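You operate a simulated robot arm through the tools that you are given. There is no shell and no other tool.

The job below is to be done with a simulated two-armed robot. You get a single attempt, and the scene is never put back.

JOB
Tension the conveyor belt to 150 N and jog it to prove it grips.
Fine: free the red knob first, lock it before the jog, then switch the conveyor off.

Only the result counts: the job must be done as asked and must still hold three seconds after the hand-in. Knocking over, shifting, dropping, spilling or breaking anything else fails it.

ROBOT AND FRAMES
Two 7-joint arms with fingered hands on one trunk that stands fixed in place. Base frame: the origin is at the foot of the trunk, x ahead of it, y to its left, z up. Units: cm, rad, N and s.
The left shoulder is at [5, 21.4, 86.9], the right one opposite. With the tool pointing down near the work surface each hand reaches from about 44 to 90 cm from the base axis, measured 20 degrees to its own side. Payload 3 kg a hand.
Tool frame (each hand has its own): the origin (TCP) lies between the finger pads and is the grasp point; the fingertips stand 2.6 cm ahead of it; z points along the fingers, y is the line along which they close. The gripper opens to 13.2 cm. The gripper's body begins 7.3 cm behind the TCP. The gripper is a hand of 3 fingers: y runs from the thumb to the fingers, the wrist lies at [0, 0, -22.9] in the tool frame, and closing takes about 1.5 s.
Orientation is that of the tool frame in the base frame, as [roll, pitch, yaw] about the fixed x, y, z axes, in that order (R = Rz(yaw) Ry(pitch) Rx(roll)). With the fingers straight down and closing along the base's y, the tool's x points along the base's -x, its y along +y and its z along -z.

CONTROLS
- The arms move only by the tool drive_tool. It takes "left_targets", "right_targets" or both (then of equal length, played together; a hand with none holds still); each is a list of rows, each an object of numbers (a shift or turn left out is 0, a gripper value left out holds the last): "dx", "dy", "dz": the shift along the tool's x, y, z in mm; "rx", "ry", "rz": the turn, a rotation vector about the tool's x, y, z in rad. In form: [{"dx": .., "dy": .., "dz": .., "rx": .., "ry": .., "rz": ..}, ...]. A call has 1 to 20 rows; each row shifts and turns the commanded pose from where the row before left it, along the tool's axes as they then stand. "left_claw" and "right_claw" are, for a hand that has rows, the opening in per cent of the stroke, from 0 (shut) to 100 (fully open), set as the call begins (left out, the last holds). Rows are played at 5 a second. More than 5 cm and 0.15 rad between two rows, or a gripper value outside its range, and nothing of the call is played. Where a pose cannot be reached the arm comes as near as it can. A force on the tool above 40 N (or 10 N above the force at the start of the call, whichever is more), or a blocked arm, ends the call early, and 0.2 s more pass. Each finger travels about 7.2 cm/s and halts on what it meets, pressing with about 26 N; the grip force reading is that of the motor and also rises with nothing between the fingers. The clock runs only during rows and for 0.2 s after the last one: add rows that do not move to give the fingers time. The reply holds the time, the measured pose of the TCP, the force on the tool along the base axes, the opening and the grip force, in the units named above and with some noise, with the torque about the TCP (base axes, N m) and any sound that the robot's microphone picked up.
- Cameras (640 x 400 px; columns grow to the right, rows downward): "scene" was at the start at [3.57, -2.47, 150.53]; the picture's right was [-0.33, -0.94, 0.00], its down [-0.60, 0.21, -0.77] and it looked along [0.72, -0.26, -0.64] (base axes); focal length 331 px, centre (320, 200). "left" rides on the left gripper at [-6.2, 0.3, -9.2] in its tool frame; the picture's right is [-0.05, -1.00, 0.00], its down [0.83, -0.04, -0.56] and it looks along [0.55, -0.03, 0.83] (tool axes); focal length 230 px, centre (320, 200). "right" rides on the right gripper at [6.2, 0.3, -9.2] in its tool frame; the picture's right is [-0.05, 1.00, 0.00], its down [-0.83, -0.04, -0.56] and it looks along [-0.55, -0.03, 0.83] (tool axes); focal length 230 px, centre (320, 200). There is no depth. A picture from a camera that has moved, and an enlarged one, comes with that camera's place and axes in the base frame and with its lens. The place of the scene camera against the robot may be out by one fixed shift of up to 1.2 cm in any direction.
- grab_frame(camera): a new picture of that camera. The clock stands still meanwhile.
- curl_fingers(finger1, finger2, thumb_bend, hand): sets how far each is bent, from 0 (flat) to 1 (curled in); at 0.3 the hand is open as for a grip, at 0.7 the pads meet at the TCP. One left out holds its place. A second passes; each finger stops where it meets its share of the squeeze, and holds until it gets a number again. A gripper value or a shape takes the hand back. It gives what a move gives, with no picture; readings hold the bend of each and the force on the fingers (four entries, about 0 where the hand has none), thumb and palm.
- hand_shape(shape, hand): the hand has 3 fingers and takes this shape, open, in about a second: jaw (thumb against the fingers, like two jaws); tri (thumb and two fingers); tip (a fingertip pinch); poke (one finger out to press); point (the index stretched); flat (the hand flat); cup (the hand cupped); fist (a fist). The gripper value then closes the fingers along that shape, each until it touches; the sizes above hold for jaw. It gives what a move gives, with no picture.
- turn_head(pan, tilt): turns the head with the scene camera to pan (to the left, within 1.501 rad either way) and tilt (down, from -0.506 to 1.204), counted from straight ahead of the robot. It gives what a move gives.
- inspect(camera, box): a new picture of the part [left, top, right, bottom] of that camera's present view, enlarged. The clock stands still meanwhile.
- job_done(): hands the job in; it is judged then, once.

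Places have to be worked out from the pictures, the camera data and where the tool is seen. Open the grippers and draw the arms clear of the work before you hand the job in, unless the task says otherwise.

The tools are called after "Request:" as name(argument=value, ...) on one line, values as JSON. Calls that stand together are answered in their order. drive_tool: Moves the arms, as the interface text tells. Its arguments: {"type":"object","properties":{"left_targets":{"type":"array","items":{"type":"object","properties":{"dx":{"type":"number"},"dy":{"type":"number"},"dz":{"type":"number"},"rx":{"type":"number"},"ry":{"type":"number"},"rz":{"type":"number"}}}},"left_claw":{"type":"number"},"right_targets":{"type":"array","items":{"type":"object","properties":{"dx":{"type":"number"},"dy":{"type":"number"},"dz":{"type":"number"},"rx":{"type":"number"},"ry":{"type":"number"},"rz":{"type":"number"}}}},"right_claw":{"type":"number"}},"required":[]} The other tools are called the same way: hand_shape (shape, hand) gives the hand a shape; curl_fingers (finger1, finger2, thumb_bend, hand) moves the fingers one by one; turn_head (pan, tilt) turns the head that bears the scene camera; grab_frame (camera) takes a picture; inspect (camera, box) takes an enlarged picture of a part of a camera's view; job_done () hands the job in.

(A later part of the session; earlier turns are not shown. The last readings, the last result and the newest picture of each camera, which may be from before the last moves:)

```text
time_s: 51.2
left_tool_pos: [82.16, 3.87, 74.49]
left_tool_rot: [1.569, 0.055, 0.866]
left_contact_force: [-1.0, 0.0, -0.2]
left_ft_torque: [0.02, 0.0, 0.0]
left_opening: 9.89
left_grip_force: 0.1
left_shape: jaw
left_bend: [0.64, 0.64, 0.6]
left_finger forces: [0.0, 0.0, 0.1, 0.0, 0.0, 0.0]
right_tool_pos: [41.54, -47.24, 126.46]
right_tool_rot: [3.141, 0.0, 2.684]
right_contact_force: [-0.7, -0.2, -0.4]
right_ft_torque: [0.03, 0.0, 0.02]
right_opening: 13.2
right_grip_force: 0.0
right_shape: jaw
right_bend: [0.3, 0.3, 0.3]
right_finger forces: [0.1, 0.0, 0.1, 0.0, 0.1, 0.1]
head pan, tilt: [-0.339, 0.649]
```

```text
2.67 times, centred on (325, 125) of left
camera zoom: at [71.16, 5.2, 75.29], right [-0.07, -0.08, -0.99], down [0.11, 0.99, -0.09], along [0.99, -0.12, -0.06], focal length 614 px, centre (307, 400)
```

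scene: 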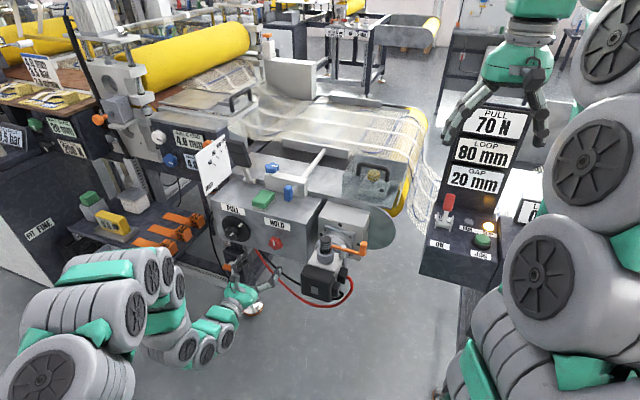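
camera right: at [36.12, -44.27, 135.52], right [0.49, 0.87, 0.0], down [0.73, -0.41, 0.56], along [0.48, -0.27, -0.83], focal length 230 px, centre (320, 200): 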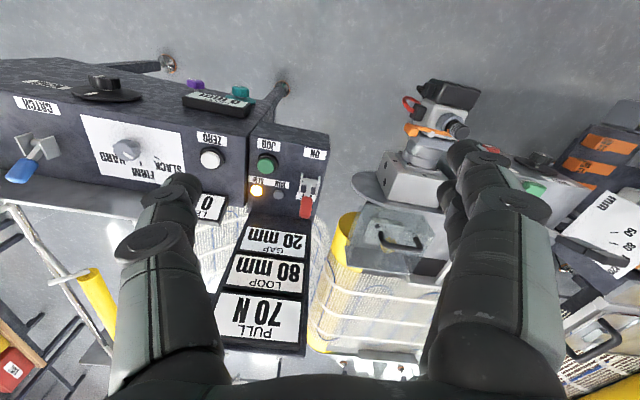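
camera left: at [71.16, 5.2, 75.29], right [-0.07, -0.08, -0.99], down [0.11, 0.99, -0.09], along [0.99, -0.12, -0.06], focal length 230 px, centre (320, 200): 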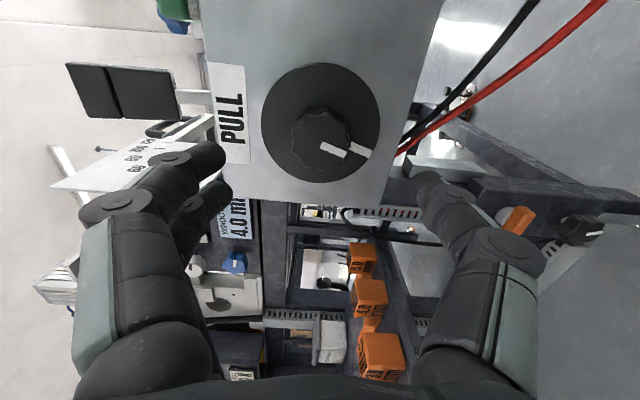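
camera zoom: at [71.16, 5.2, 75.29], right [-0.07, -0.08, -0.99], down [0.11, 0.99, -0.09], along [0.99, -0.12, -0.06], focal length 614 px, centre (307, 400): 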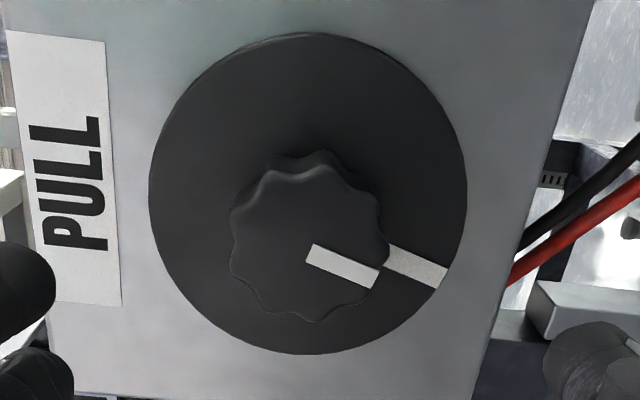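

The knob turned about 2.75 rad in all, consistent with ~150 N. Now I roll the hand back and move over to the HOLD knob to lock it.

Request:
drive_tool(left_targets=[{"rz": -0.141}, {"rz": -0.141}, {"rz": -0.141}, {"rz": -0.141}, {"rz": -0.141}, {"rz": -0.141}, {"rz": -0.141}, {"rz": -0.141}, {"rz": -0.141}, {"rz": -0.141}, {"rz": -0.141}, {"rz": -0.141}, {"rz": -0.141}, {"dx": 10.8, "dy": -37.7}, {"dx": 10.8, "dy": -37.7}, {"dx": 10.8, "dy": -37.7}, {"dx": 10.8, "dy": -37.7}, {}], left_claw=65)

Request:
grab_frame(camera="left")

Request:
grab_frame(camera="scene")

```text
time_s: 55.0
left_tool_pos: [71.86, -7.89, 74.82]
left_tool_rot: [-1.562, 1.253, -2.272]
left_contact_force: [0.6, 0.5, 0.3]
left_ft_torque: [0.01, 0.02, -0.04]
left_opening: 8.64
left_grip_force: 0.1
left_shape: jaw
left_bend: [0.7, 0.7, 0.68]
left_finger forces: [0.1, 0.0, 0.0, 0.1, 0.1, 0.0]
right_tool_pos: [41.45, -47.31, 126.37]
right_tool_rot: [-3.142, 0.001, 2.685]
right_contact_force: [1.1, 0.0, -0.2]
right_ft_torque: [0.02, 0.0, 0.02]
right_opening: 13.18
right_grip_force: 0.1
right_shape: jaw
right_bend: [0.3, 0.3, 0.3]
right_finger forces: [0.1, 0.1, 0.0, 0.0, 0.0, 0.0]
head pan, tilt: [-0.339, 0.649]
```

```text
taken
camera left: at [66.29, -0.22, 80.62], right [-0.61, -0.71, 0.36], down [-0.62, 0.13, -0.78], along [0.5, -0.69, -0.52], focal length 230 px, centre (320, 200)
```

left: 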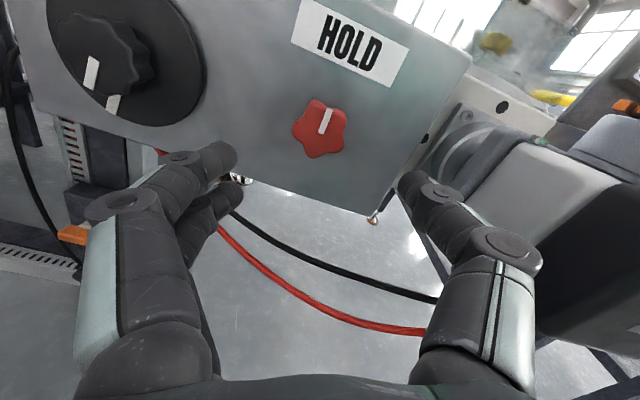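

```text
taken
```

scene: 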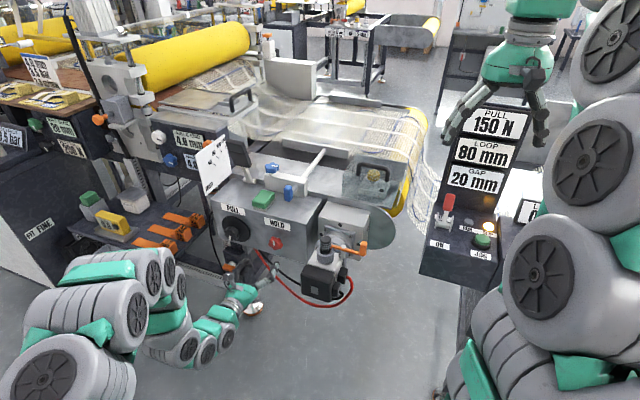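

HOLD is centred again with the same lobe alignment, and PULL reads 150 N. I advance to the knob.

Request:
drive_tool(left_targets=[{"dx": -2.2, "dy": -0.7, "dz": 30}, {"dz": 30}, {"dz": 25}, {"dz": 14}, {}])

Request:
grab_frame(camera="left")

```text
time_s: 56.2
left_tool_pos: [79.52, -14.31, 75.47]
left_tool_rot: [-1.565, 1.251, -2.273]
left_contact_force: [0.6, 0.2, -0.1]
left_ft_torque: [0.01, 0.01, 0.01]
left_opening: 8.61
left_grip_force: 0.0
left_shape: jaw
left_bend: [0.7, 0.7, 0.68]
left_finger forces: [0.1, 0.0, 0.0, 0.1, 0.1, 0.0]
right_tool_pos: [41.51, -47.26, 126.41]
right_tool_rot: [-3.14, 0.0, 2.685]
right_contact_force: [0.9, 0.0, 0.0]
right_ft_torque: [-0.01, -0.02, 0.01]
right_opening: 13.2
right_grip_force: 0.1
right_shape: jaw
right_bend: [0.3, 0.3, 0.3]
right_finger forces: [0.0, 0.1, 0.0, 0.0, 0.0, 0.0]
head pan, tilt: [-0.339, 0.649]
```

```text
taken
camera left: at [73.88, -6.52, 81.2], right [-0.61, -0.71, 0.36], down [-0.62, 0.13, -0.78], along [0.5, -0.69, -0.52], focal length 230 px, centre (320, 200)
```

left: 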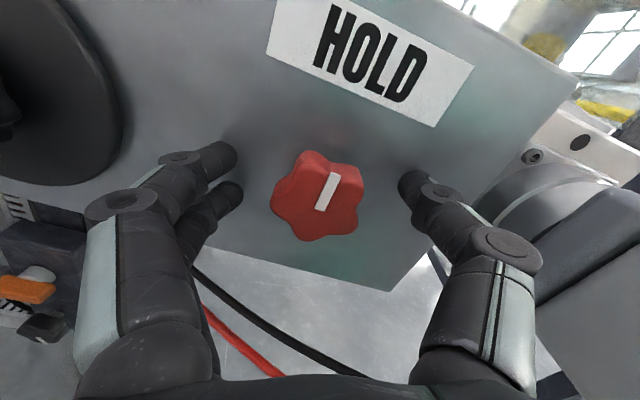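

Well centred; I nudge 1.5 mm and close on the HOLD knob.

Request:
drive_tool(left_targets=[{"dx": 1.5}, {}])

Request:
drive_tool(left_targets=[{}, {}, {}, {}, {}, {}, {}, {}], left_claw=0)

Request:
grab_frame(camera="left")

```text
time_s: 56.8
left_tool_pos: [79.5, -14.21, 75.29]
left_tool_rot: [-1.565, 1.251, -2.273]
left_contact_force: [-0.3, 0.3, -0.4]
left_ft_torque: [-0.03, 0.01, -0.02]
left_opening: 8.61
left_grip_force: 0.0
left_shape: jaw
left_bend: [0.7, 0.7, 0.68]
left_finger forces: [0.0, 0.1, 0.0, 0.0, 0.0, 0.0]
right_tool_pos: [41.54, -47.24, 126.48]
right_tool_rot: [-3.14, -0.001, 2.685]
right_contact_force: [0.8, 0.7, -0.6]
right_ft_torque: [-0.02, 0.02, 0.0]
right_opening: 13.2
right_grip_force: 0.1
right_shape: jaw
right_bend: [0.3, 0.3, 0.3]
right_finger forces: [0.0, 0.0, 0.0, 0.0, 0.0, 0.0]
head pan, tilt: [-0.339, 0.649]
```

```text
time_s: 58.6
left_tool_pos: [79.64, -14.34, 75.25]
left_tool_rot: [-1.564, 1.252, -2.271]
left_contact_force: [10.5, -9.2, 2.1]
left_ft_torque: [0.03, -0.06, -0.1]
left_opening: 3.18
left_grip_force: 26.5
left_shape: jaw
left_bend: [0.73, 0.73, 0.7]
left_finger forces: [12.2, 12.5, 0.0, 0.0, 25.4, 0.0]
right_tool_pos: [41.48, -47.26, 126.32]
right_tool_rot: [-3.141, 0.0, 2.684]
right_contact_force: [-0.5, -0.5, -0.6]
right_ft_torque: [0.01, 0.0, 0.01]
right_opening: 13.17
right_grip_force: 0.1
right_shape: jaw
right_bend: [0.3, 0.3, 0.3]
right_finger forces: [0.1, 0.1, 0.1, 0.0, 0.0, 0.0]
head pan, tilt: [-0.339, 0.649]
```

```text
taken
camera left: at [73.9, -6.58, 81.14], right [-0.61, -0.71, 0.36], down [-0.62, 0.13, -0.78], along [0.5, -0.69, -0.52], focal length 230 px, centre (320, 200)
```

left: 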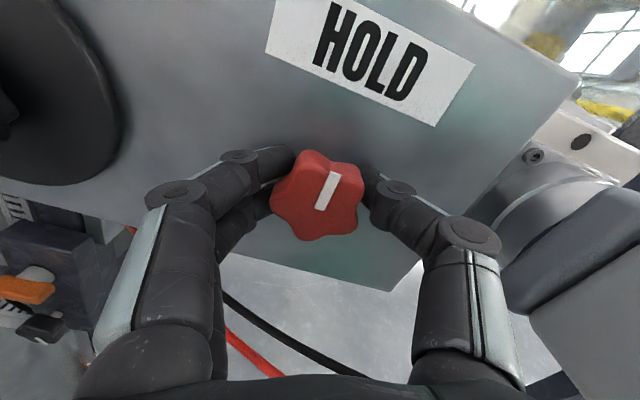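

Gripped. I turn clockwise 1.5 rad toward the original locked position, watching torque and the reading.

Request:
drive_tool(left_targets=[{"rz": 0.1}, {"rz": 0.1}, {"rz": 0.1}, {"rz": 0.1}, {"rz": 0.1}, {"rz": 0.1}, {"rz": 0.1}, {"rz": 0.1}, {"rz": 0.1}, {"rz": 0.1}, {"rz": 0.1}, {"rz": 0.1}, {"rz": 0.1}, {"rz": 0.1}, {"rz": 0.1}])

Request:
grab_frame(camera="left")

Request:
grab_frame(camera="scene")

```text
time_s: 61.8
left_tool_pos: [79.42, -14.46, 75.32]
left_tool_rot: [1.57, 0.387, 0.861]
left_contact_force: [-5.1, -32.8, 0.9]
left_ft_torque: [-0.04, 0.14, -0.46]
left_opening: 3.1
left_grip_force: 26.5
left_shape: jaw
left_bend: [0.73, 0.73, 0.7]
left_finger forces: [17.1, 9.5, 0.0, 0.0, 29.3, 0.1]
right_tool_pos: [41.44, -47.38, 126.22]
right_tool_rot: [-3.141, -0.001, 2.684]
right_contact_force: [-0.4, 0.9, 0.6]
right_ft_torque: [0.04, -0.03, -0.01]
right_opening: 13.17
right_grip_force: 0.0
right_shape: jaw
right_bend: [0.3, 0.3, 0.3]
right_finger forces: [0.1, 0.1, 0.0, 0.0, 0.1, 0.0]
head pan, tilt: [-0.339, 0.649]
```

```text
taken
camera left: at [68.71, -12.62, 77.96], right [-0.28, -0.32, -0.9], down [0.07, 0.93, -0.35], along [0.96, -0.16, -0.24], focal length 230 px, centre (320, 200)
```

left: 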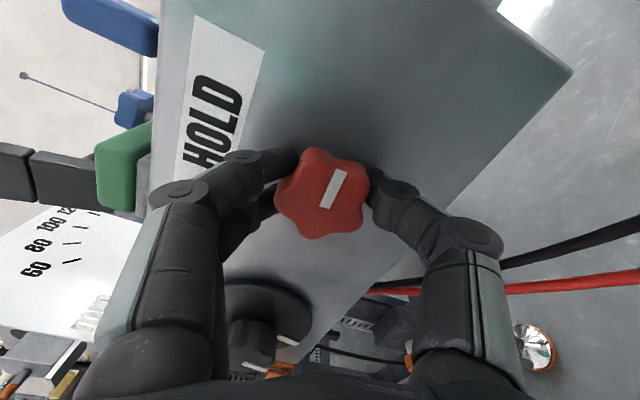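

```text
taken
```

scene: 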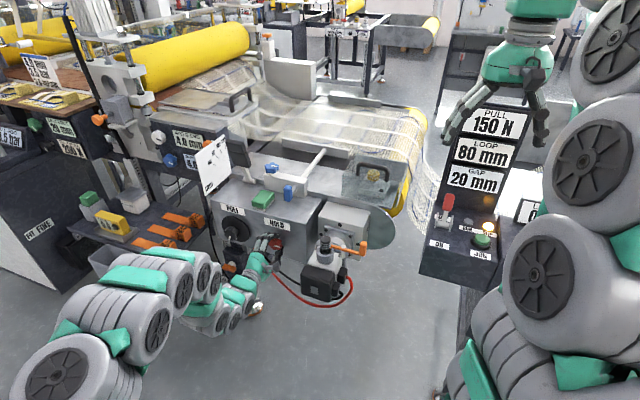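

The knob followed (mark near its original direction). I relieve the side force with a small shift and continue to the stop.

Request:
drive_tool(left_targets=[{"dx": -2.0, "dy": -0.8, "dz": 1.0}, {"rz": 0.07}, {"rz": 0.07}, {}])

Request:
grab_frame(camera="left")

```text
time_s: 62.8
left_tool_pos: [79.36, -14.38, 75.18]
left_tool_rot: [1.569, 0.25, 0.864]
left_contact_force: [-7.2, -28.9, -1.0]
left_ft_torque: [-0.32, 0.39, -0.38]
left_opening: 3.08
left_grip_force: 26.1
left_shape: jaw
left_bend: [0.73, 0.73, 0.7]
left_finger forces: [13.1, 10.4, 0.0, 0.1, 28.9, 0.0]
right_tool_pos: [41.47, -47.3, 126.47]
right_tool_rot: [-3.141, -0.001, 2.683]
right_contact_force: [-0.8, -0.4, 0.3]
right_ft_torque: [0.0, 0.01, 0.01]
right_opening: 13.17
right_grip_force: 0.1
right_shape: jaw
right_bend: [0.3, 0.3, 0.3]
right_finger forces: [0.0, 0.1, 0.0, 0.1, 0.0, 0.0]
head pan, tilt: [-0.339, 0.649]
```

```text
taken
camera left: at [68.56, -12.92, 77.14], right [-0.19, -0.23, -0.95], down [0.09, 0.96, -0.25], along [0.98, -0.14, -0.16], focal length 230 px, centre (320, 200)
```

left: 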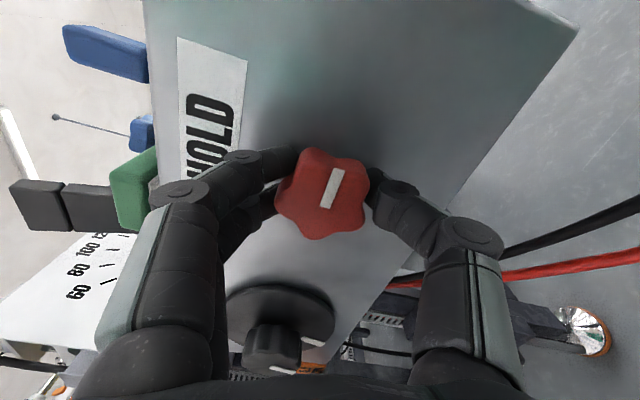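

A stop of about 0.5 N m is felt in the clockwise direction: the HOLD knob is at its locked end. I release, back off and check the mark and reading.

Request:
drive_tool(left_targets=[{}, {}, {}, {}, {"dz": -15}, {"dz": -20}, {"dz": -25, "rz": -0.1}, {"dz": -40, "rz": -0.14}, {"rz": -0.14}, {"rz": -0.14}, {"rz": -0.14}, {"rz": -0.14}, {"rz": -0.14}, {"rz": -0.14}, {"rz": -0.14}, {"rz": -0.13}, {}], left_claw=70)

Request:
grab_frame(camera="left")

Request:
grab_frame(camera="scene")

```text
time_s: 66.4
left_tool_pos: [71.91, -7.9, 75.3]
left_tool_rot: [-1.512, 1.54, -2.221]
left_contact_force: [0.2, 0.2, -0.8]
left_ft_torque: [-0.04, -0.03, -0.04]
left_opening: 9.2
left_grip_force: 0.1
left_shape: jaw
left_bend: [0.68, 0.68, 0.64]
left_finger forces: [0.0, 0.0, 0.1, 0.0, 0.0, 0.0]
right_tool_pos: [41.5, -47.39, 126.43]
right_tool_rot: [3.141, 0.0, 2.684]
right_contact_force: [-1.3, -0.9, -0.1]
right_ft_torque: [0.01, 0.0, -0.02]
right_opening: 13.19
right_grip_force: 0.2
right_shape: jaw
right_bend: [0.3, 0.3, 0.3]
right_finger forces: [0.1, 0.1, 0.0, 0.1, 0.1, 0.1]
head pan, tilt: [-0.339, 0.649]
```

```text
taken
camera left: at [65.09, -1.49, 81.48], right [-0.65, -0.76, 0.08], down [-0.47, 0.31, -0.83], along [0.6, -0.57, -0.55], focal length 230 px, centre (320, 200)
```

left: 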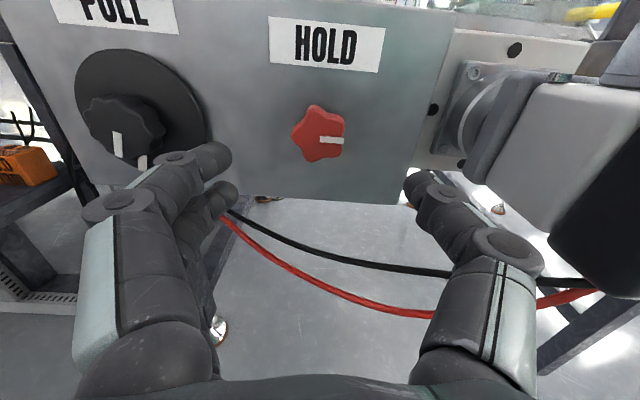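

```text
taken
```

scene: 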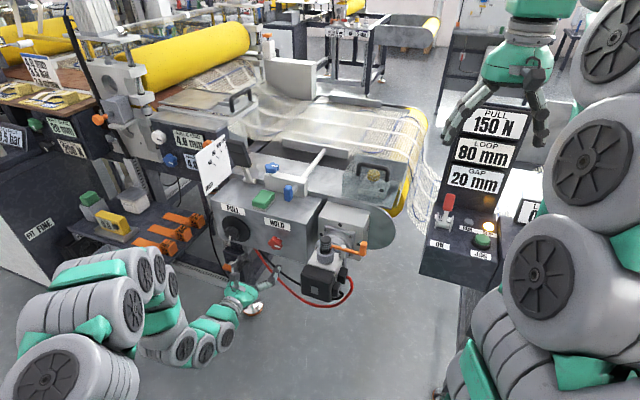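

HOLD's mark is back at its locked position and PULL still reads 150 N. Next is the switch panel with the right hand: I back the left hand further off and give the right hand the poke shape to see its fingertip.

Request:
drive_tool(left_targets=[{"dz": -40}, {"dz": -40}, {"dz": -20}, {}])

Request:
hand_shape(hand="right", shape="poke")

Request:
grab_frame(camera="scene")

Request:
grab_frame(camera="right")

```text
time_s: 67.4
left_tool_pos: [64.31, -1.68, 75.09]
left_tool_rot: [-1.51, 1.544, -2.217]
left_contact_force: [0.5, -0.2, -0.3]
left_ft_torque: [0.04, 0.0, -0.03]
left_opening: 9.22
left_grip_force: 0.0
left_shape: jaw
left_bend: [0.68, 0.68, 0.64]
left_finger forces: [0.0, 0.0, 0.1, 0.0, 0.1, 0.0]
right_tool_pos: [41.58, -47.22, 126.47]
right_tool_rot: [-3.141, 0.001, 2.686]
right_contact_force: [-0.2, 0.5, -0.4]
right_ft_torque: [0.01, 0.0, -0.04]
right_opening: 13.18
right_grip_force: 0.1
right_shape: jaw
right_bend: [0.3, 0.3, 0.3]
right_finger forces: [0.1, 0.1, 0.0, 0.1, 0.0, 0.0]
head pan, tilt: [-0.339, 0.649]
```

```text
time_s: 68.3
left_tool_pos: [64.34, -1.8, 75.03]
left_tool_rot: [-1.516, 1.542, -2.221]
left_contact_force: [0.0, 0.0, -0.3]
left_ft_torque: [-0.01, 0.01, 0.02]
left_opening: 9.2
left_grip_force: 0.1
left_shape: jaw
left_bend: [0.68, 0.68, 0.64]
left_finger forces: [0.0, 0.0, 0.0, 0.1, 0.0, 0.0]
right_tool_pos: [41.5, -47.29, 126.34]
right_tool_rot: [3.141, 0.0, 2.684]
right_contact_force: [-0.3, 0.2, 0.7]
right_ft_torque: [-0.01, 0.04, 0.0]
right_opening: 0.0
right_grip_force: 0.0
right_shape: poke
right_bend: [1.0, 1.0, 0.45]
right_finger forces: [0.1, 0.0, 0.0, 0.1, 0.0, 0.0]
head pan, tilt: [-0.339, 0.649]
```

```text
taken
```

scene: 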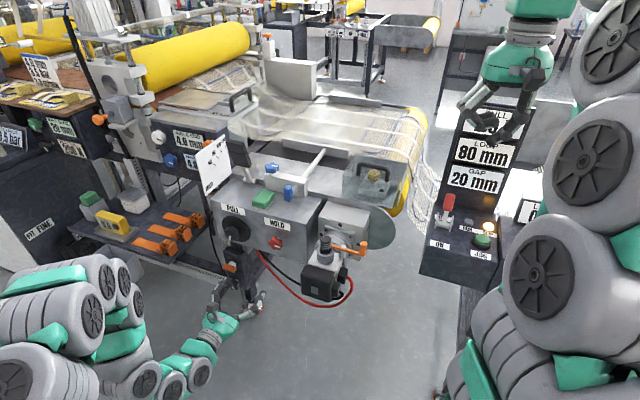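

```text
taken
camera right: at [36.12, -44.27, 135.51], right [0.49, 0.87, 0.0], down [0.73, -0.41, 0.56], along [0.48, -0.27, -0.83], focal length 230 px, centre (320, 200)
```

right: 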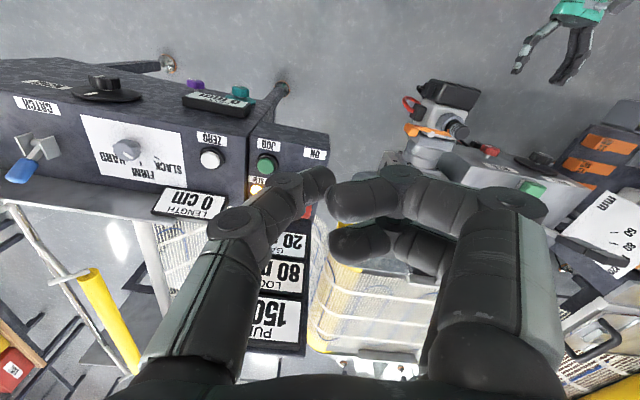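

In poke shape the thumb tip lies on the tool axis about 2.5 cm ahead, good for pressing JOG. For the lever I'll use the jaw to grip its handle, so I set jaw and move the right hand nearer the panel, aligned with it, for a precise look.

Request:
hand_shape(hand="right", shape="jaw")

Request:
drive_tool(right_targets=[{"dx": -15.3, "dy": -5.5, "dz": 35.7}, {"dx": -15.3, "dy": -5.5, "dz": 35.7}, {"dx": -15.3, "dy": -5.5, "dz": 35.7}, {"dx": -15.3, "dy": -5.5, "dz": 35.7}, {"dx": -15.3, "dy": -5.5, "dz": 35.7}, {"dx": -15.3, "dy": -5.5, "dz": 35.7}, {"rz": 0.125}, {"rz": 0.124}, {}], right_claw=60)

Request:
grab_frame(camera="right")

Request:
grab_frame(camera="scene")

```text
time_s: 69.2
left_tool_pos: [64.3, -1.71, 74.99]
left_tool_rot: [-1.513, 1.541, -2.219]
left_contact_force: [0.3, 0.5, -0.5]
left_ft_torque: [0.03, 0.03, 0.04]
left_opening: 9.23
left_grip_force: 0.0
left_shape: jaw
left_bend: [0.68, 0.68, 0.64]
left_finger forces: [0.0, 0.0, 0.0, 0.0, 0.0, 0.0]
right_tool_pos: [41.46, -47.24, 126.48]
right_tool_rot: [3.139, 0.002, 2.685]
right_contact_force: [0.2, -0.7, 0.0]
right_ft_torque: [0.02, -0.02, -0.03]
right_opening: 13.2
right_grip_force: 0.0
right_shape: jaw
right_bend: [0.3, 0.3, 0.3]
right_finger forces: [0.0, 0.0, 0.0, 0.0, 0.0, 0.0]
head pan, tilt: [-0.339, 0.649]
```

```text
time_s: 71.2
left_tool_pos: [64.33, -1.5, 75.01]
left_tool_rot: [-1.512, 1.54, -2.219]
left_contact_force: [-0.8, 0.6, 0.6]
left_ft_torque: [-0.03, 0.01, -0.02]
left_opening: 9.21
left_grip_force: 0.1
left_shape: jaw
left_bend: [0.68, 0.68, 0.64]
left_finger forces: [0.1, 0.0, 0.1, 0.0, 0.1, 0.0]
right_tool_pos: [48.26, -54.16, 104.75]
right_tool_rot: [3.14, 0.001, 2.435]
right_contact_force: [-0.1, -0.4, 0.0]
right_ft_torque: [-0.02, 0.01, -0.04]
right_opening: 7.96
right_grip_force: 0.0
right_shape: jaw
right_bend: [0.71, 0.71, 0.71]
right_finger forces: [0.0, 0.0, 0.0, 0.0, 0.1, 0.0]
head pan, tilt: [-0.339, 0.649]
```

```text
taken
camera right: at [43.75, -50.0, 113.87], right [0.69, 0.73, 0.0], down [0.6, -0.57, 0.56], along [0.4, -0.38, -0.83], focal length 230 px, centre (320, 200)
```

right: 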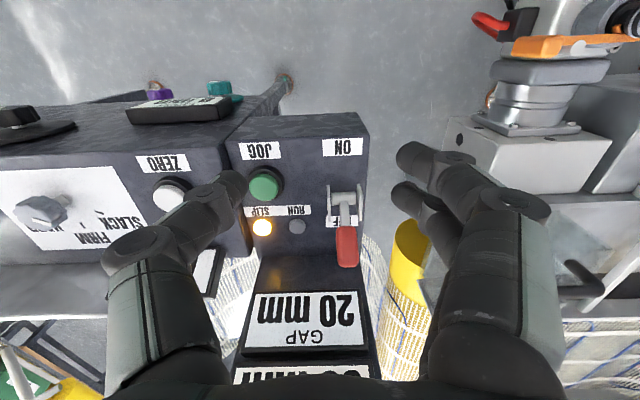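

```text
taken
```

scene: 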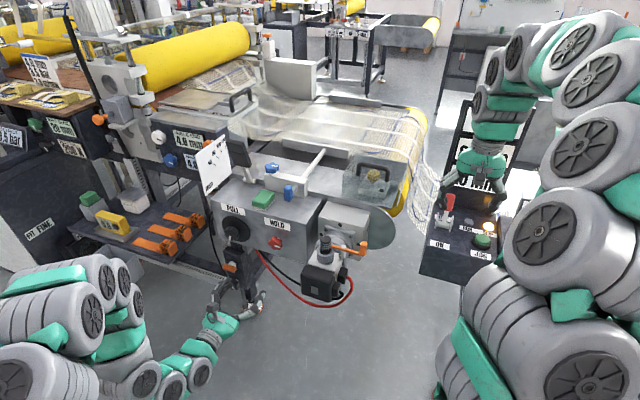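

The panel is well in view. I enlarge it to fix the lever and JOG positions.

Request:
inspect(camera="right", box=[220, 100, 400, 280])

Request:
inspect(camera="scene", box=[400, 160, 520, 280])

```text
2.22 times, centred on (310, 190) of right
camera zoom: at [43.75, -50.0, 113.87], right [0.69, 0.73, 0.0], down [0.6, -0.57, 0.56], along [0.4, -0.38, -0.83], focal length 511 px, centre (342, 222)
```

zoom: 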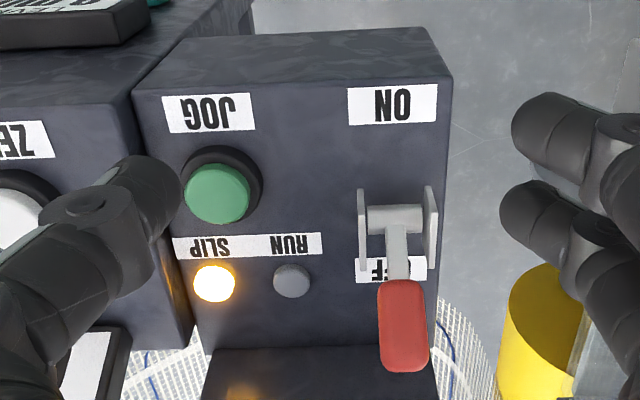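

```text
3.33 times, centred on (460, 220) of scene
camera zoom: at [3.73, -2.52, 150.93], right [-0.33, -0.94, 0.0], down [-0.57, 0.2, -0.8], along [0.75, -0.26, -0.6], focal length 1104 px, centre (-147, 133)
```

zoom: 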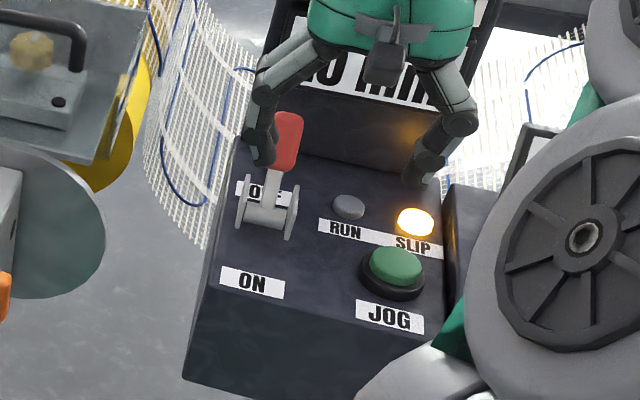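

The lever handle centre is about 11.6 cm ahead, 2.3 cm left and 8 cm below the right TCP. I move over it first and then descend with open fingers straddling it.

Request:
drive_tool(right_targets=[{"dx": -40, "dy": 8}, {"dx": -40, "dy": 8}, {"dx": -36, "dy": 7}, {"dz": 25}, {"dz": 20}, {}], right_claw=55)

Request:
grab_frame(camera="right")

Request:
inspect(camera="scene", box=[400, 120, 540, 280])

```text
time_s: 72.6
left_tool_pos: [64.38, -1.7, 75.07]
left_tool_rot: [-1.518, 1.541, -2.224]
left_contact_force: [-0.4, 0.0, 0.8]
left_ft_torque: [0.01, -0.01, 0.01]
left_opening: 9.21
left_grip_force: 0.1
left_shape: jaw
left_bend: [0.68, 0.68, 0.64]
left_finger forces: [0.0, 0.1, 0.0, 0.0, 0.1, 0.0]
right_tool_pos: [58.71, -60.06, 100.25]
right_tool_rot: [-3.141, 0.0, 2.434]
right_contact_force: [-0.9, 0.3, 0.3]
right_ft_torque: [-0.03, -0.01, 0.0]
right_opening: 7.33
right_grip_force: 0.1
right_shape: jaw
right_bend: [0.72, 0.72, 0.7]
right_finger forces: [0.0, 0.0, 0.0, 0.1, 0.0, 0.0]
head pan, tilt: [-0.339, 0.649]
```

```text
taken
camera right: at [54.28, -55.81, 109.46], right [0.69, 0.73, 0.0], down [0.6, -0.57, 0.56], along [0.4, -0.38, -0.83], focal length 230 px, centre (320, 200)
```

right: 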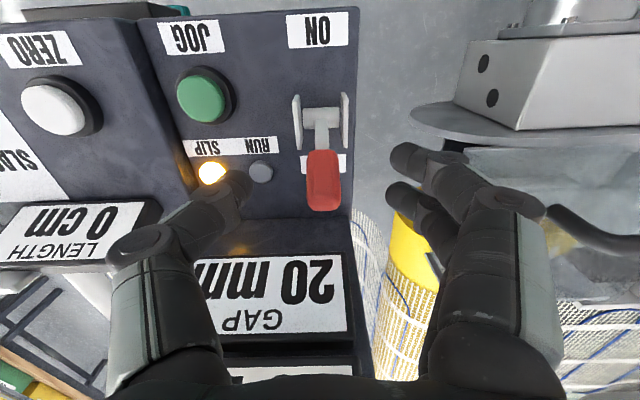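

```text
2.50 times, centred on (470, 200) of scene
camera zoom: at [3.73, -2.52, 150.93], right [-0.33, -0.94, 0.0], down [-0.57, 0.2, -0.8], along [0.75, -0.26, -0.6], focal length 828 px, centre (-55, 200)
```

zoom: 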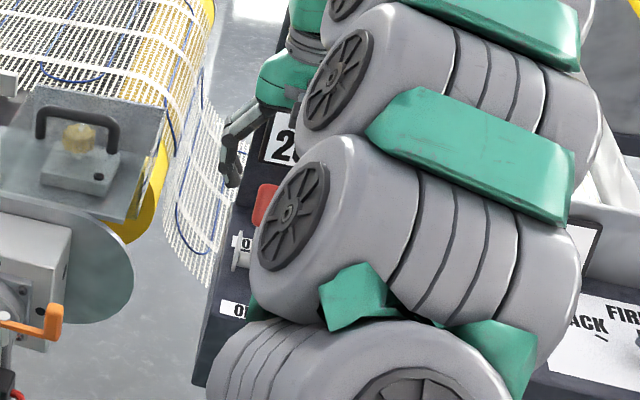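

From the two right-camera views the lever handle centre is at about n=86.4, z≈93.7 (the scene camera is offset ~2 cm in height). I move 28 mm further ahead, then descend with the fingers straddling the handle.

Request:
drive_tool(right_targets=[{"dx": -28}, {"dz": 25}, {"dz": 18}, {"dz": 12}, {}])

Request:
grab_frame(camera="right")

```text
time_s: 73.8
left_tool_pos: [64.49, -1.64, 74.97]
left_tool_rot: [-1.511, 1.54, -2.217]
left_contact_force: [-0.1, 0.8, -0.2]
left_ft_torque: [-0.02, 0.03, 0.02]
left_opening: 9.19
left_grip_force: 0.1
left_shape: jaw
left_bend: [0.68, 0.68, 0.64]
left_finger forces: [0.1, 0.0, 0.0, 0.0, 0.0, 0.0]
right_tool_pos: [60.8, -62.03, 94.84]
right_tool_rot: [3.141, 0.0, 2.436]
right_contact_force: [0.3, 0.5, 0.6]
right_ft_torque: [0.02, 0.01, 0.03]
right_opening: 7.32
right_grip_force: 0.0
right_shape: jaw
right_bend: [0.72, 0.72, 0.7]
right_finger forces: [0.0, 0.0, 0.0, 0.1, 0.0, 0.0]
head pan, tilt: [-0.339, 0.649]
```

```text
taken
camera right: at [56.29, -57.79, 103.94], right [0.69, 0.73, 0.0], down [0.6, -0.57, 0.56], along [0.4, -0.38, -0.83], focal length 230 px, centre (320, 200)
```

right: 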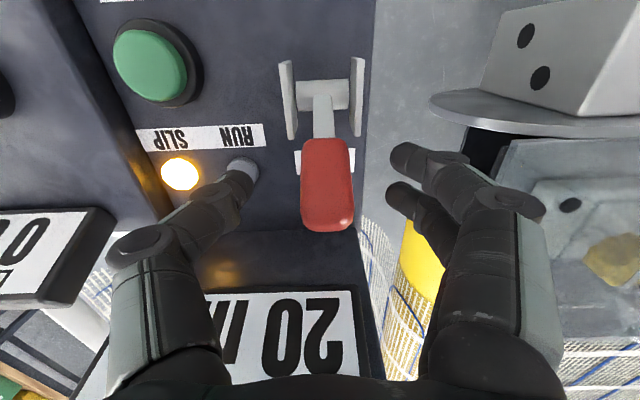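

The handle is between the fingers. I shift 3 mm to centre, lower 7 mm and close on it.

Request:
drive_tool(right_targets=[{"dy": 3, "dz": 7}, {}])

Request:
drive_tool(right_targets=[{}, {}, {}, {}, {}, {}, {}], right_claw=0)

Request:
grab_frame(camera="right")

```text
time_s: 74.4
left_tool_pos: [64.39, -1.64, 75.04]
left_tool_rot: [-1.517, 1.539, -2.222]
left_contact_force: [-0.2, -0.5, 0.2]
left_ft_torque: [0.01, -0.03, 0.01]
left_opening: 9.22
left_grip_force: 0.0
left_shape: jaw
left_bend: [0.68, 0.68, 0.64]
left_finger forces: [0.0, 0.1, 0.1, 0.0, 0.1, 0.1]
right_tool_pos: [60.95, -61.7, 94.08]
right_tool_rot: [-3.141, 0.0, 2.437]
right_contact_force: [0.2, -1.0, -0.1]
right_ft_torque: [0.01, 0.0, -0.02]
right_opening: 7.32
right_grip_force: 0.0
right_shape: jaw
right_bend: [0.72, 0.72, 0.7]
right_finger forces: [0.0, 0.1, 0.0, 0.0, 0.0, 0.1]
head pan, tilt: [-0.339, 0.649]
```

```text
time_s: 76.0
left_tool_pos: [64.48, -1.66, 75.02]
left_tool_rot: [-1.511, 1.54, -2.217]
left_contact_force: [0.0, -0.1, -0.4]
left_ft_torque: [0.01, 0.04, -0.01]
left_opening: 9.23
left_grip_force: 0.0
left_shape: jaw
left_bend: [0.68, 0.68, 0.64]
left_finger forces: [0.0, 0.0, 0.1, 0.0, 0.1, 0.0]
right_tool_pos: [60.79, -61.84, 94.08]
right_tool_rot: [-3.141, 0.0, 2.437]
right_contact_force: [-4.0, 0.4, -1.2]
right_ft_torque: [-0.07, 0.23, -0.16]
right_opening: 1.62
right_grip_force: 25.6
right_shape: jaw
right_bend: [0.73, 0.71, 0.7]
right_finger forces: [12.3, 9.7, 0.0, 0.1, 24.8, 0.0]
head pan, tilt: [-0.339, 0.649]
```

```text
taken
camera right: at [56.48, -57.5, 103.2], right [0.69, 0.73, 0.0], down [0.6, -0.57, 0.56], along [0.4, -0.38, -0.83], focal length 230 px, centre (320, 200)
```

right: 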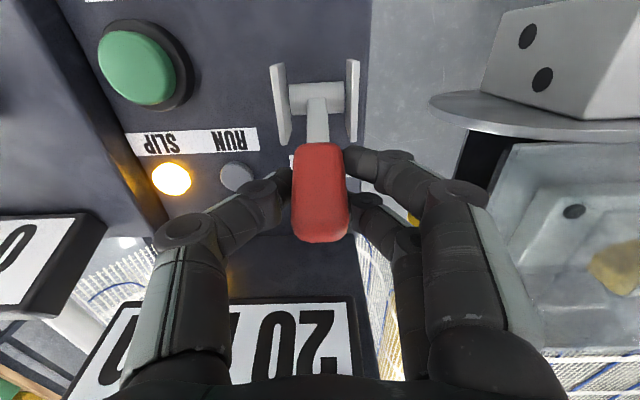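

The handle is gripped (1.6 cm). I swing it along its arc toward ON (toward the robot), first half.

Request:
drive_tool(right_targets=[{"dx": 10.5, "dz": -6.4}, {"dx": 11.1, "dz": -4.3}, {"dx": 11.7, "dz": -2.2}, {"dx": 11.9, "dz": -0.2}, {}])

Request:
grab_frame(camera="right")

```text
time_s: 77.2
left_tool_pos: [64.29, -1.77, 74.97]
left_tool_rot: [-1.525, 1.543, -2.23]
left_contact_force: [0.3, 0.8, 0.3]
left_ft_torque: [0.04, 0.01, 0.0]
left_opening: 9.23
left_grip_force: 0.1
left_shape: jaw
left_bend: [0.68, 0.68, 0.64]
left_finger forces: [0.0, 0.0, 0.0, 0.0, 0.0, 0.0]
right_tool_pos: [57.55, -58.87, 95.28]
right_tool_rot: [3.141, 0.0, 2.435]
right_contact_force: [-4.1, -13.5, -15.0]
right_ft_torque: [-0.29, -0.09, -0.07]
right_opening: 1.24
right_grip_force: 26.0
right_shape: jaw
right_bend: [0.71, 0.74, 0.7]
right_finger forces: [10.4, 0.0, 0.0, 0.0, 22.3, 0.0]
head pan, tilt: [-0.339, 0.649]
```

```text
taken
camera right: at [53.06, -54.57, 104.53], right [0.69, 0.73, 0.0], down [0.6, -0.57, 0.55], along [0.4, -0.38, -0.83], focal length 230 px, centre (320, 200)
```

right: 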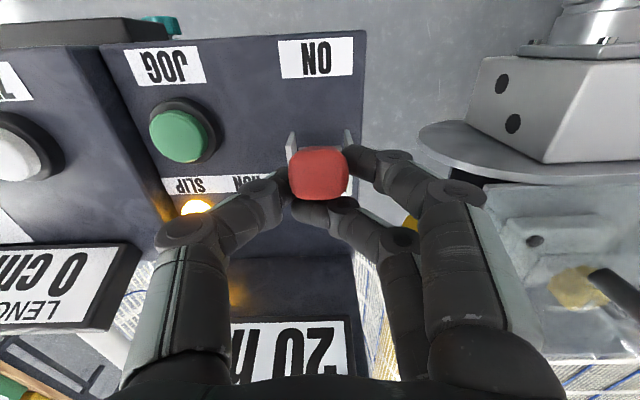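

The lever is about upright and follows. I continue along the arc to the ON side.

Request:
drive_tool(right_targets=[{"dx": 11.7, "dz": 1.8}, {"dx": 11.2, "dz": 3.9}, {"dx": 10.4, "dz": 5.7}, {}])

Request:
grab_frame(camera="right")

```text
time_s: 77.8
left_tool_pos: [64.42, -1.67, 75.06]
left_tool_rot: [-1.495, 1.544, -2.198]
left_contact_force: [0.6, 0.1, 0.4]
left_ft_torque: [-0.01, -0.02, 0.01]
left_opening: 9.22
left_grip_force: 0.1
left_shape: jaw
left_bend: [0.68, 0.68, 0.64]
left_finger forces: [0.0, 0.0, 0.1, 0.0, 0.0, 0.0]
right_tool_pos: [56.34, -57.76, 95.11]
right_tool_rot: [-3.138, 0.017, 2.434]
right_contact_force: [3.5, -14.1, -6.1]
right_ft_torque: [-0.23, -0.13, -0.08]
right_opening: 1.3
right_grip_force: 26.1
right_shape: jaw
right_bend: [0.72, 0.74, 0.7]
right_finger forces: [13.2, 2.9, 0.0, 0.0, 22.7, 0.0]
head pan, tilt: [-0.339, 0.649]
stopped in row 3 (right hand): the force on the tool passed its limit at 48 N (the readings are from after the stop); the commanded pose is now the measured one
```

```text
taken
camera right: at [51.75, -53.46, 104.14], right [0.69, 0.73, 0.0], down [0.6, -0.56, 0.57], along [0.41, -0.39, -0.82], focal length 230 px, centre (320, 200)
```

right: 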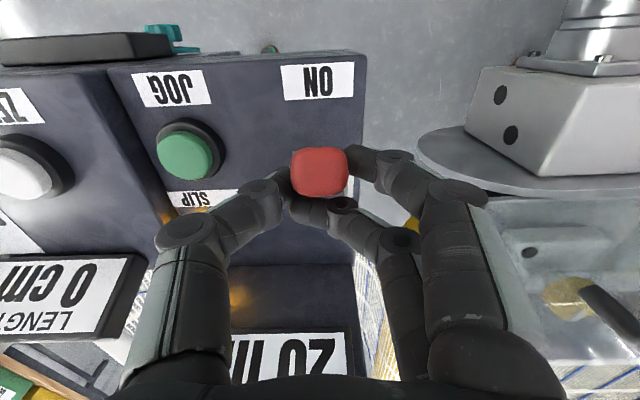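

The swing stopped against 48 N with the lever now leaning toward the robot (seen end-on, ~25°), which looks like the ON stop. I open the fingers and lift clear to look.

Request:
drive_tool(right_targets=[{}, {}, {}, {}, {"dz": -20}, {"dz": -30}, {"dz": -30}, {"dx": 20, "dz": -20}, {}], right_claw=60)

Request:
grab_frame(camera="right")

Request:
grab_frame(camera="scene")

```text
time_s: 79.8
left_tool_pos: [64.45, -1.56, 75.02]
left_tool_rot: [-1.507, 1.543, -2.215]
left_contact_force: [0.3, -0.4, -0.4]
left_ft_torque: [-0.02, -0.02, 0.03]
left_opening: 9.22
left_grip_force: 0.0
left_shape: jaw
left_bend: [0.68, 0.68, 0.64]
left_finger forces: [0.0, 0.1, 0.0, 0.0, 0.0, 0.1]
right_tool_pos: [54.65, -56.08, 105.38]
right_tool_rot: [3.141, 0.014, 2.436]
right_contact_force: [0.1, 0.6, 0.0]
right_ft_torque: [0.0, 0.03, -0.02]
right_opening: 7.9
right_grip_force: 0.2
right_shape: jaw
right_bend: [0.71, 0.71, 0.71]
right_finger forces: [0.0, 0.0, 0.0, 0.0, 0.0, 0.1]
head pan, tilt: [-0.339, 0.649]
```

```text
taken
camera right: at [50.18, -51.82, 114.39], right [0.69, 0.73, 0.0], down [0.6, -0.57, 0.57], along [0.41, -0.39, -0.82], focal length 230 px, centre (320, 200)
```

right: 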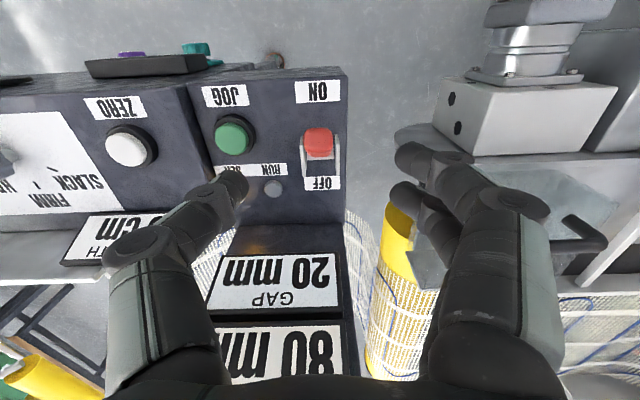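

```text
taken
```

scene: 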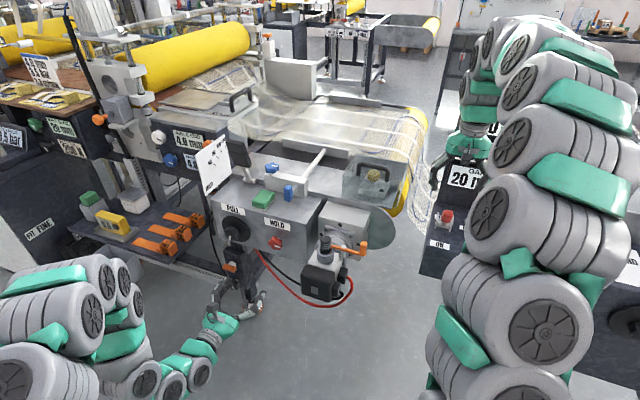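

The lever now leans to ON and the OFF label is uncovered. I enlarge to check the lamps.

Request:
inspect(camera="right", box=[180, 60, 380, 280])

Request:
inspect(camera="scene", box=[400, 140, 500, 280])

```text
1.82 times, centred on (280, 170) of right
camera zoom: at [50.18, -51.82, 114.39], right [0.69, 0.73, 0.0], down [0.6, -0.57, 0.57], along [0.41, -0.39, -0.82], focal length 418 px, centre (393, 254)
```

zoom: 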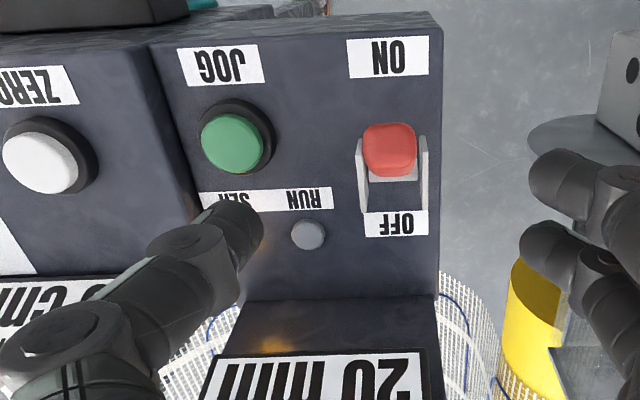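

```text
2.86 times, centred on (450, 210) of scene
camera zoom: at [3.73, -2.52, 150.93], right [-0.33, -0.94, 0.0], down [-0.57, 0.2, -0.8], along [0.75, -0.26, -0.6], focal length 947 px, centre (-51, 171)
```

zoom: 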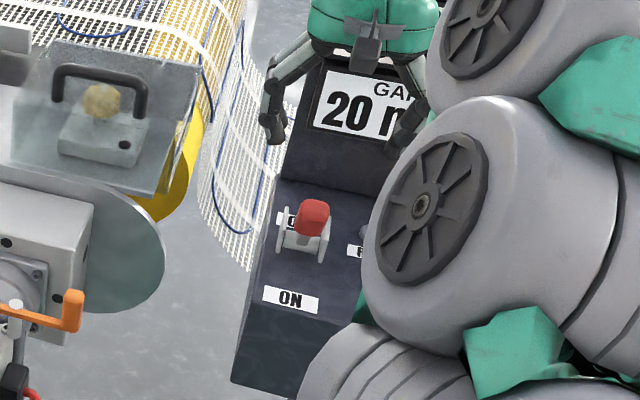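

The lever is on the ON side (about -30° from upright). JOG's top is at n≈80.3, lateral -17.9, z≈88; I switch to the poke shape and move above it.

Request:
hand_shape(hand="right", shape="poke")

Request:
drive_tool(right_targets=[{"dx": -8, "dy": -37}, {"dx": -8, "dy": -37}, {"dx": -8, "dy": -35}, {"dz": 30}, {"dz": 30}, {}])

Request:
grab_frame(camera="right")

Request:
grab_frame(camera="scene")

```text
time_s: 80.7
left_tool_pos: [64.36, -1.78, 75.02]
left_tool_rot: [-1.509, 1.543, -2.216]
left_contact_force: [-0.6, -0.5, -0.4]
left_ft_torque: [-0.03, 0.02, 0.01]
left_opening: 9.24
left_grip_force: 0.1
left_shape: jaw
left_bend: [0.68, 0.68, 0.64]
left_finger forces: [0.0, 0.1, 0.1, 0.0, 0.0, 0.0]
right_tool_pos: [54.78, -56.16, 105.38]
right_tool_rot: [-3.14, 0.015, 2.434]
right_contact_force: [0.5, -0.4, -0.8]
right_ft_torque: [0.0, -0.01, -0.02]
right_opening: 0.04
right_grip_force: 0.1
right_shape: poke
right_bend: [1.0, 1.0, 0.45]
right_finger forces: [0.0, 0.0, 0.0, 0.0, 0.1, 0.1]
head pan, tilt: [-0.339, 0.649]
```

```text
time_s: 82.1
left_tool_pos: [64.24, -1.69, 75.05]
left_tool_rot: [-1.506, 1.541, -2.214]
left_contact_force: [0.5, 0.2, 1.2]
left_ft_torque: [0.03, 0.01, 0.0]
left_opening: 9.22
left_grip_force: 0.0
left_shape: jaw
left_bend: [0.68, 0.68, 0.64]
left_finger forces: [0.1, 0.0, 0.0, 0.1, 0.1, 0.0]
right_tool_pos: [49.33, -65.98, 98.89]
right_tool_rot: [-3.141, 0.017, 2.434]
right_contact_force: [-0.4, -1.2, 0.6]
right_ft_torque: [-0.01, -0.01, 0.03]
right_opening: 0.02
right_grip_force: 0.0
right_shape: poke
right_bend: [1.0, 1.0, 0.45]
right_finger forces: [0.0, 0.0, 0.0, 0.1, 0.1, 0.0]
head pan, tilt: [-0.339, 0.649]
```

```text
taken
camera right: at [44.85, -61.68, 107.95], right [0.69, 0.73, 0.0], down [0.6, -0.57, 0.57], along [0.41, -0.39, -0.82], focal length 230 px, centre (320, 200)
```

right: 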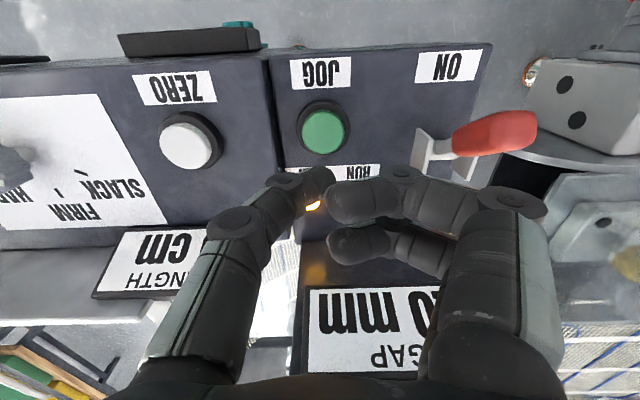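

```text
taken
```

scene: 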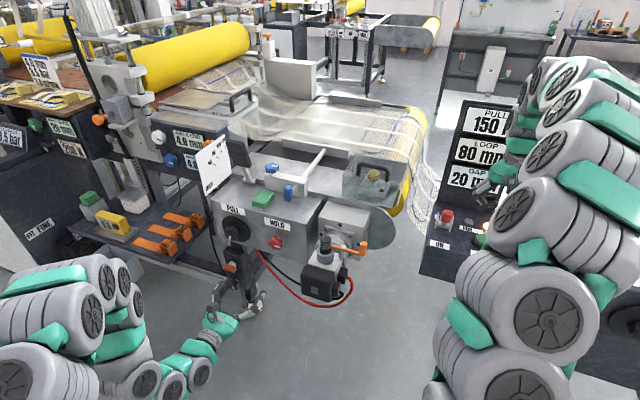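

JOG is centred under the poke tip. I descend 75 mm to just above it and check.

Request:
drive_tool(right_targets=[{"dx": 2, "dz": 30}, {"dz": 25}, {"dz": 20}, {}])

Request:
grab_frame(camera="right")

Request:
inspect(camera="scene", box=[400, 90, 560, 290])

```text
time_s: 83.1
left_tool_pos: [64.41, -1.7, 75.02]
left_tool_rot: [-1.509, 1.544, -2.214]
left_contact_force: [-0.1, 0.3, -0.3]
left_ft_torque: [-0.01, 0.04, -0.03]
left_opening: 9.22
left_grip_force: 0.1
left_shape: jaw
left_bend: [0.68, 0.68, 0.64]
left_finger forces: [0.1, 0.0, 0.0, 0.0, 0.1, 0.0]
right_tool_pos: [49.43, -66.03, 91.64]
right_tool_rot: [3.14, 0.016, 2.434]
right_contact_force: [0.4, 0.2, 0.0]
right_ft_torque: [0.03, -0.02, 0.0]
right_opening: 0.0
right_grip_force: 0.0
right_shape: poke
right_bend: [1.0, 1.0, 0.45]
right_finger forces: [0.1, 0.1, 0.1, 0.0, 0.1, 0.0]
head pan, tilt: [-0.339, 0.649]
```

```text
taken
camera right: at [44.78, -61.67, 100.61], right [0.69, 0.73, 0.0], down [0.6, -0.57, 0.57], along [0.41, -0.39, -0.82], focal length 230 px, centre (320, 200)
```

right: 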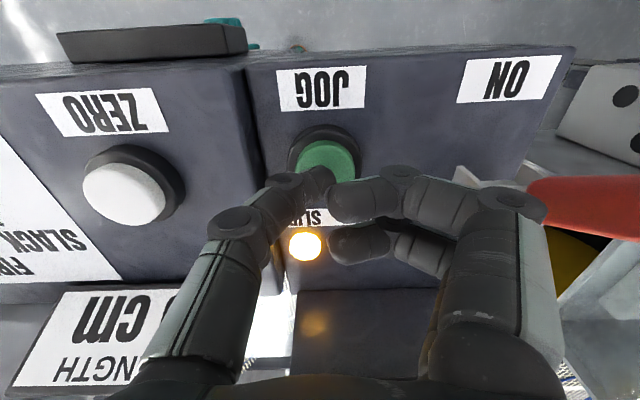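

```text
2.00 times, centred on (480, 190) of scene
camera zoom: at [3.73, -2.52, 150.93], right [-0.33, -0.94, 0.0], down [-0.57, 0.2, -0.8], along [0.75, -0.26, -0.6], focal length 663 px, centre (0, 220)
```

zoom: 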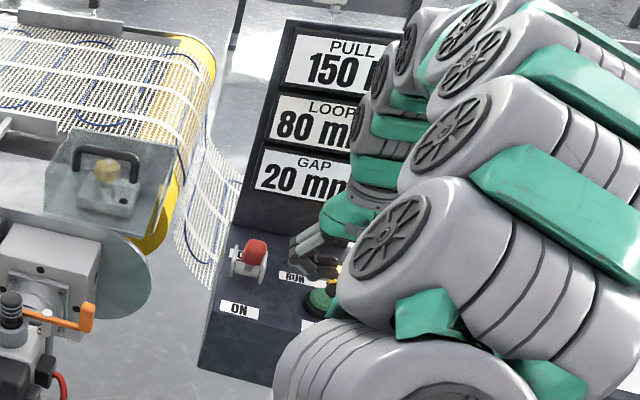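

The tip is over the button's far half, so I shift 5 mm toward the robot and press down in small steps, watching the force.

Request:
drive_tool(right_targets=[{"dx": 5}, {"dz": 3}, {"dz": 3}, {"dz": 3}, {"dz": 3}])

Request:
grab_frame(camera="right")

```text
time_s: 84.3
left_tool_pos: [64.34, -1.6, 75.1]
left_tool_rot: [-1.507, 1.542, -2.212]
left_contact_force: [0.7, 0.9, 0.8]
left_ft_torque: [0.01, 0.01, 0.01]
left_opening: 9.2
left_grip_force: 0.1
left_shape: jaw
left_bend: [0.68, 0.68, 0.64]
left_finger forces: [0.1, 0.1, 0.0, 0.1, 0.1, 0.1]
right_tool_pos: [49.04, -65.8, 90.48]
right_tool_rot: [3.14, 0.016, 2.434]
right_contact_force: [-0.2, -1.5, 3.6]
right_ft_torque: [-0.04, 0.01, -0.01]
right_opening: 0.01
right_grip_force: 0.0
right_shape: poke
right_bend: [1.0, 1.0, 0.45]
right_finger forces: [0.0, 0.0, 0.1, 0.0, 3.5, 0.0]
head pan, tilt: [-0.339, 0.649]
heard: click
```

```text
taken
camera right: at [44.45, -61.44, 99.51], right [0.69, 0.73, 0.0], down [0.6, -0.57, 0.57], along [0.41, -0.39, -0.82], focal length 230 px, centre (320, 200)
```

right: 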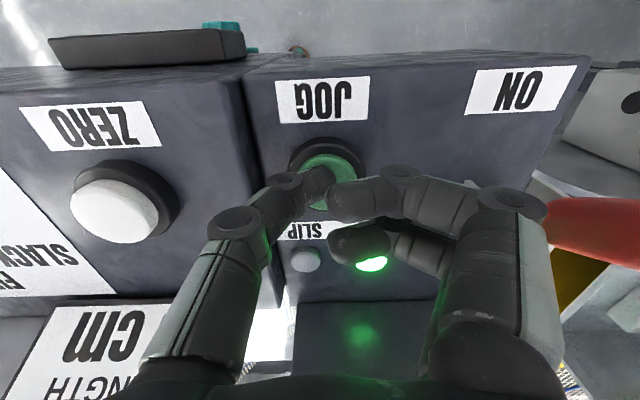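

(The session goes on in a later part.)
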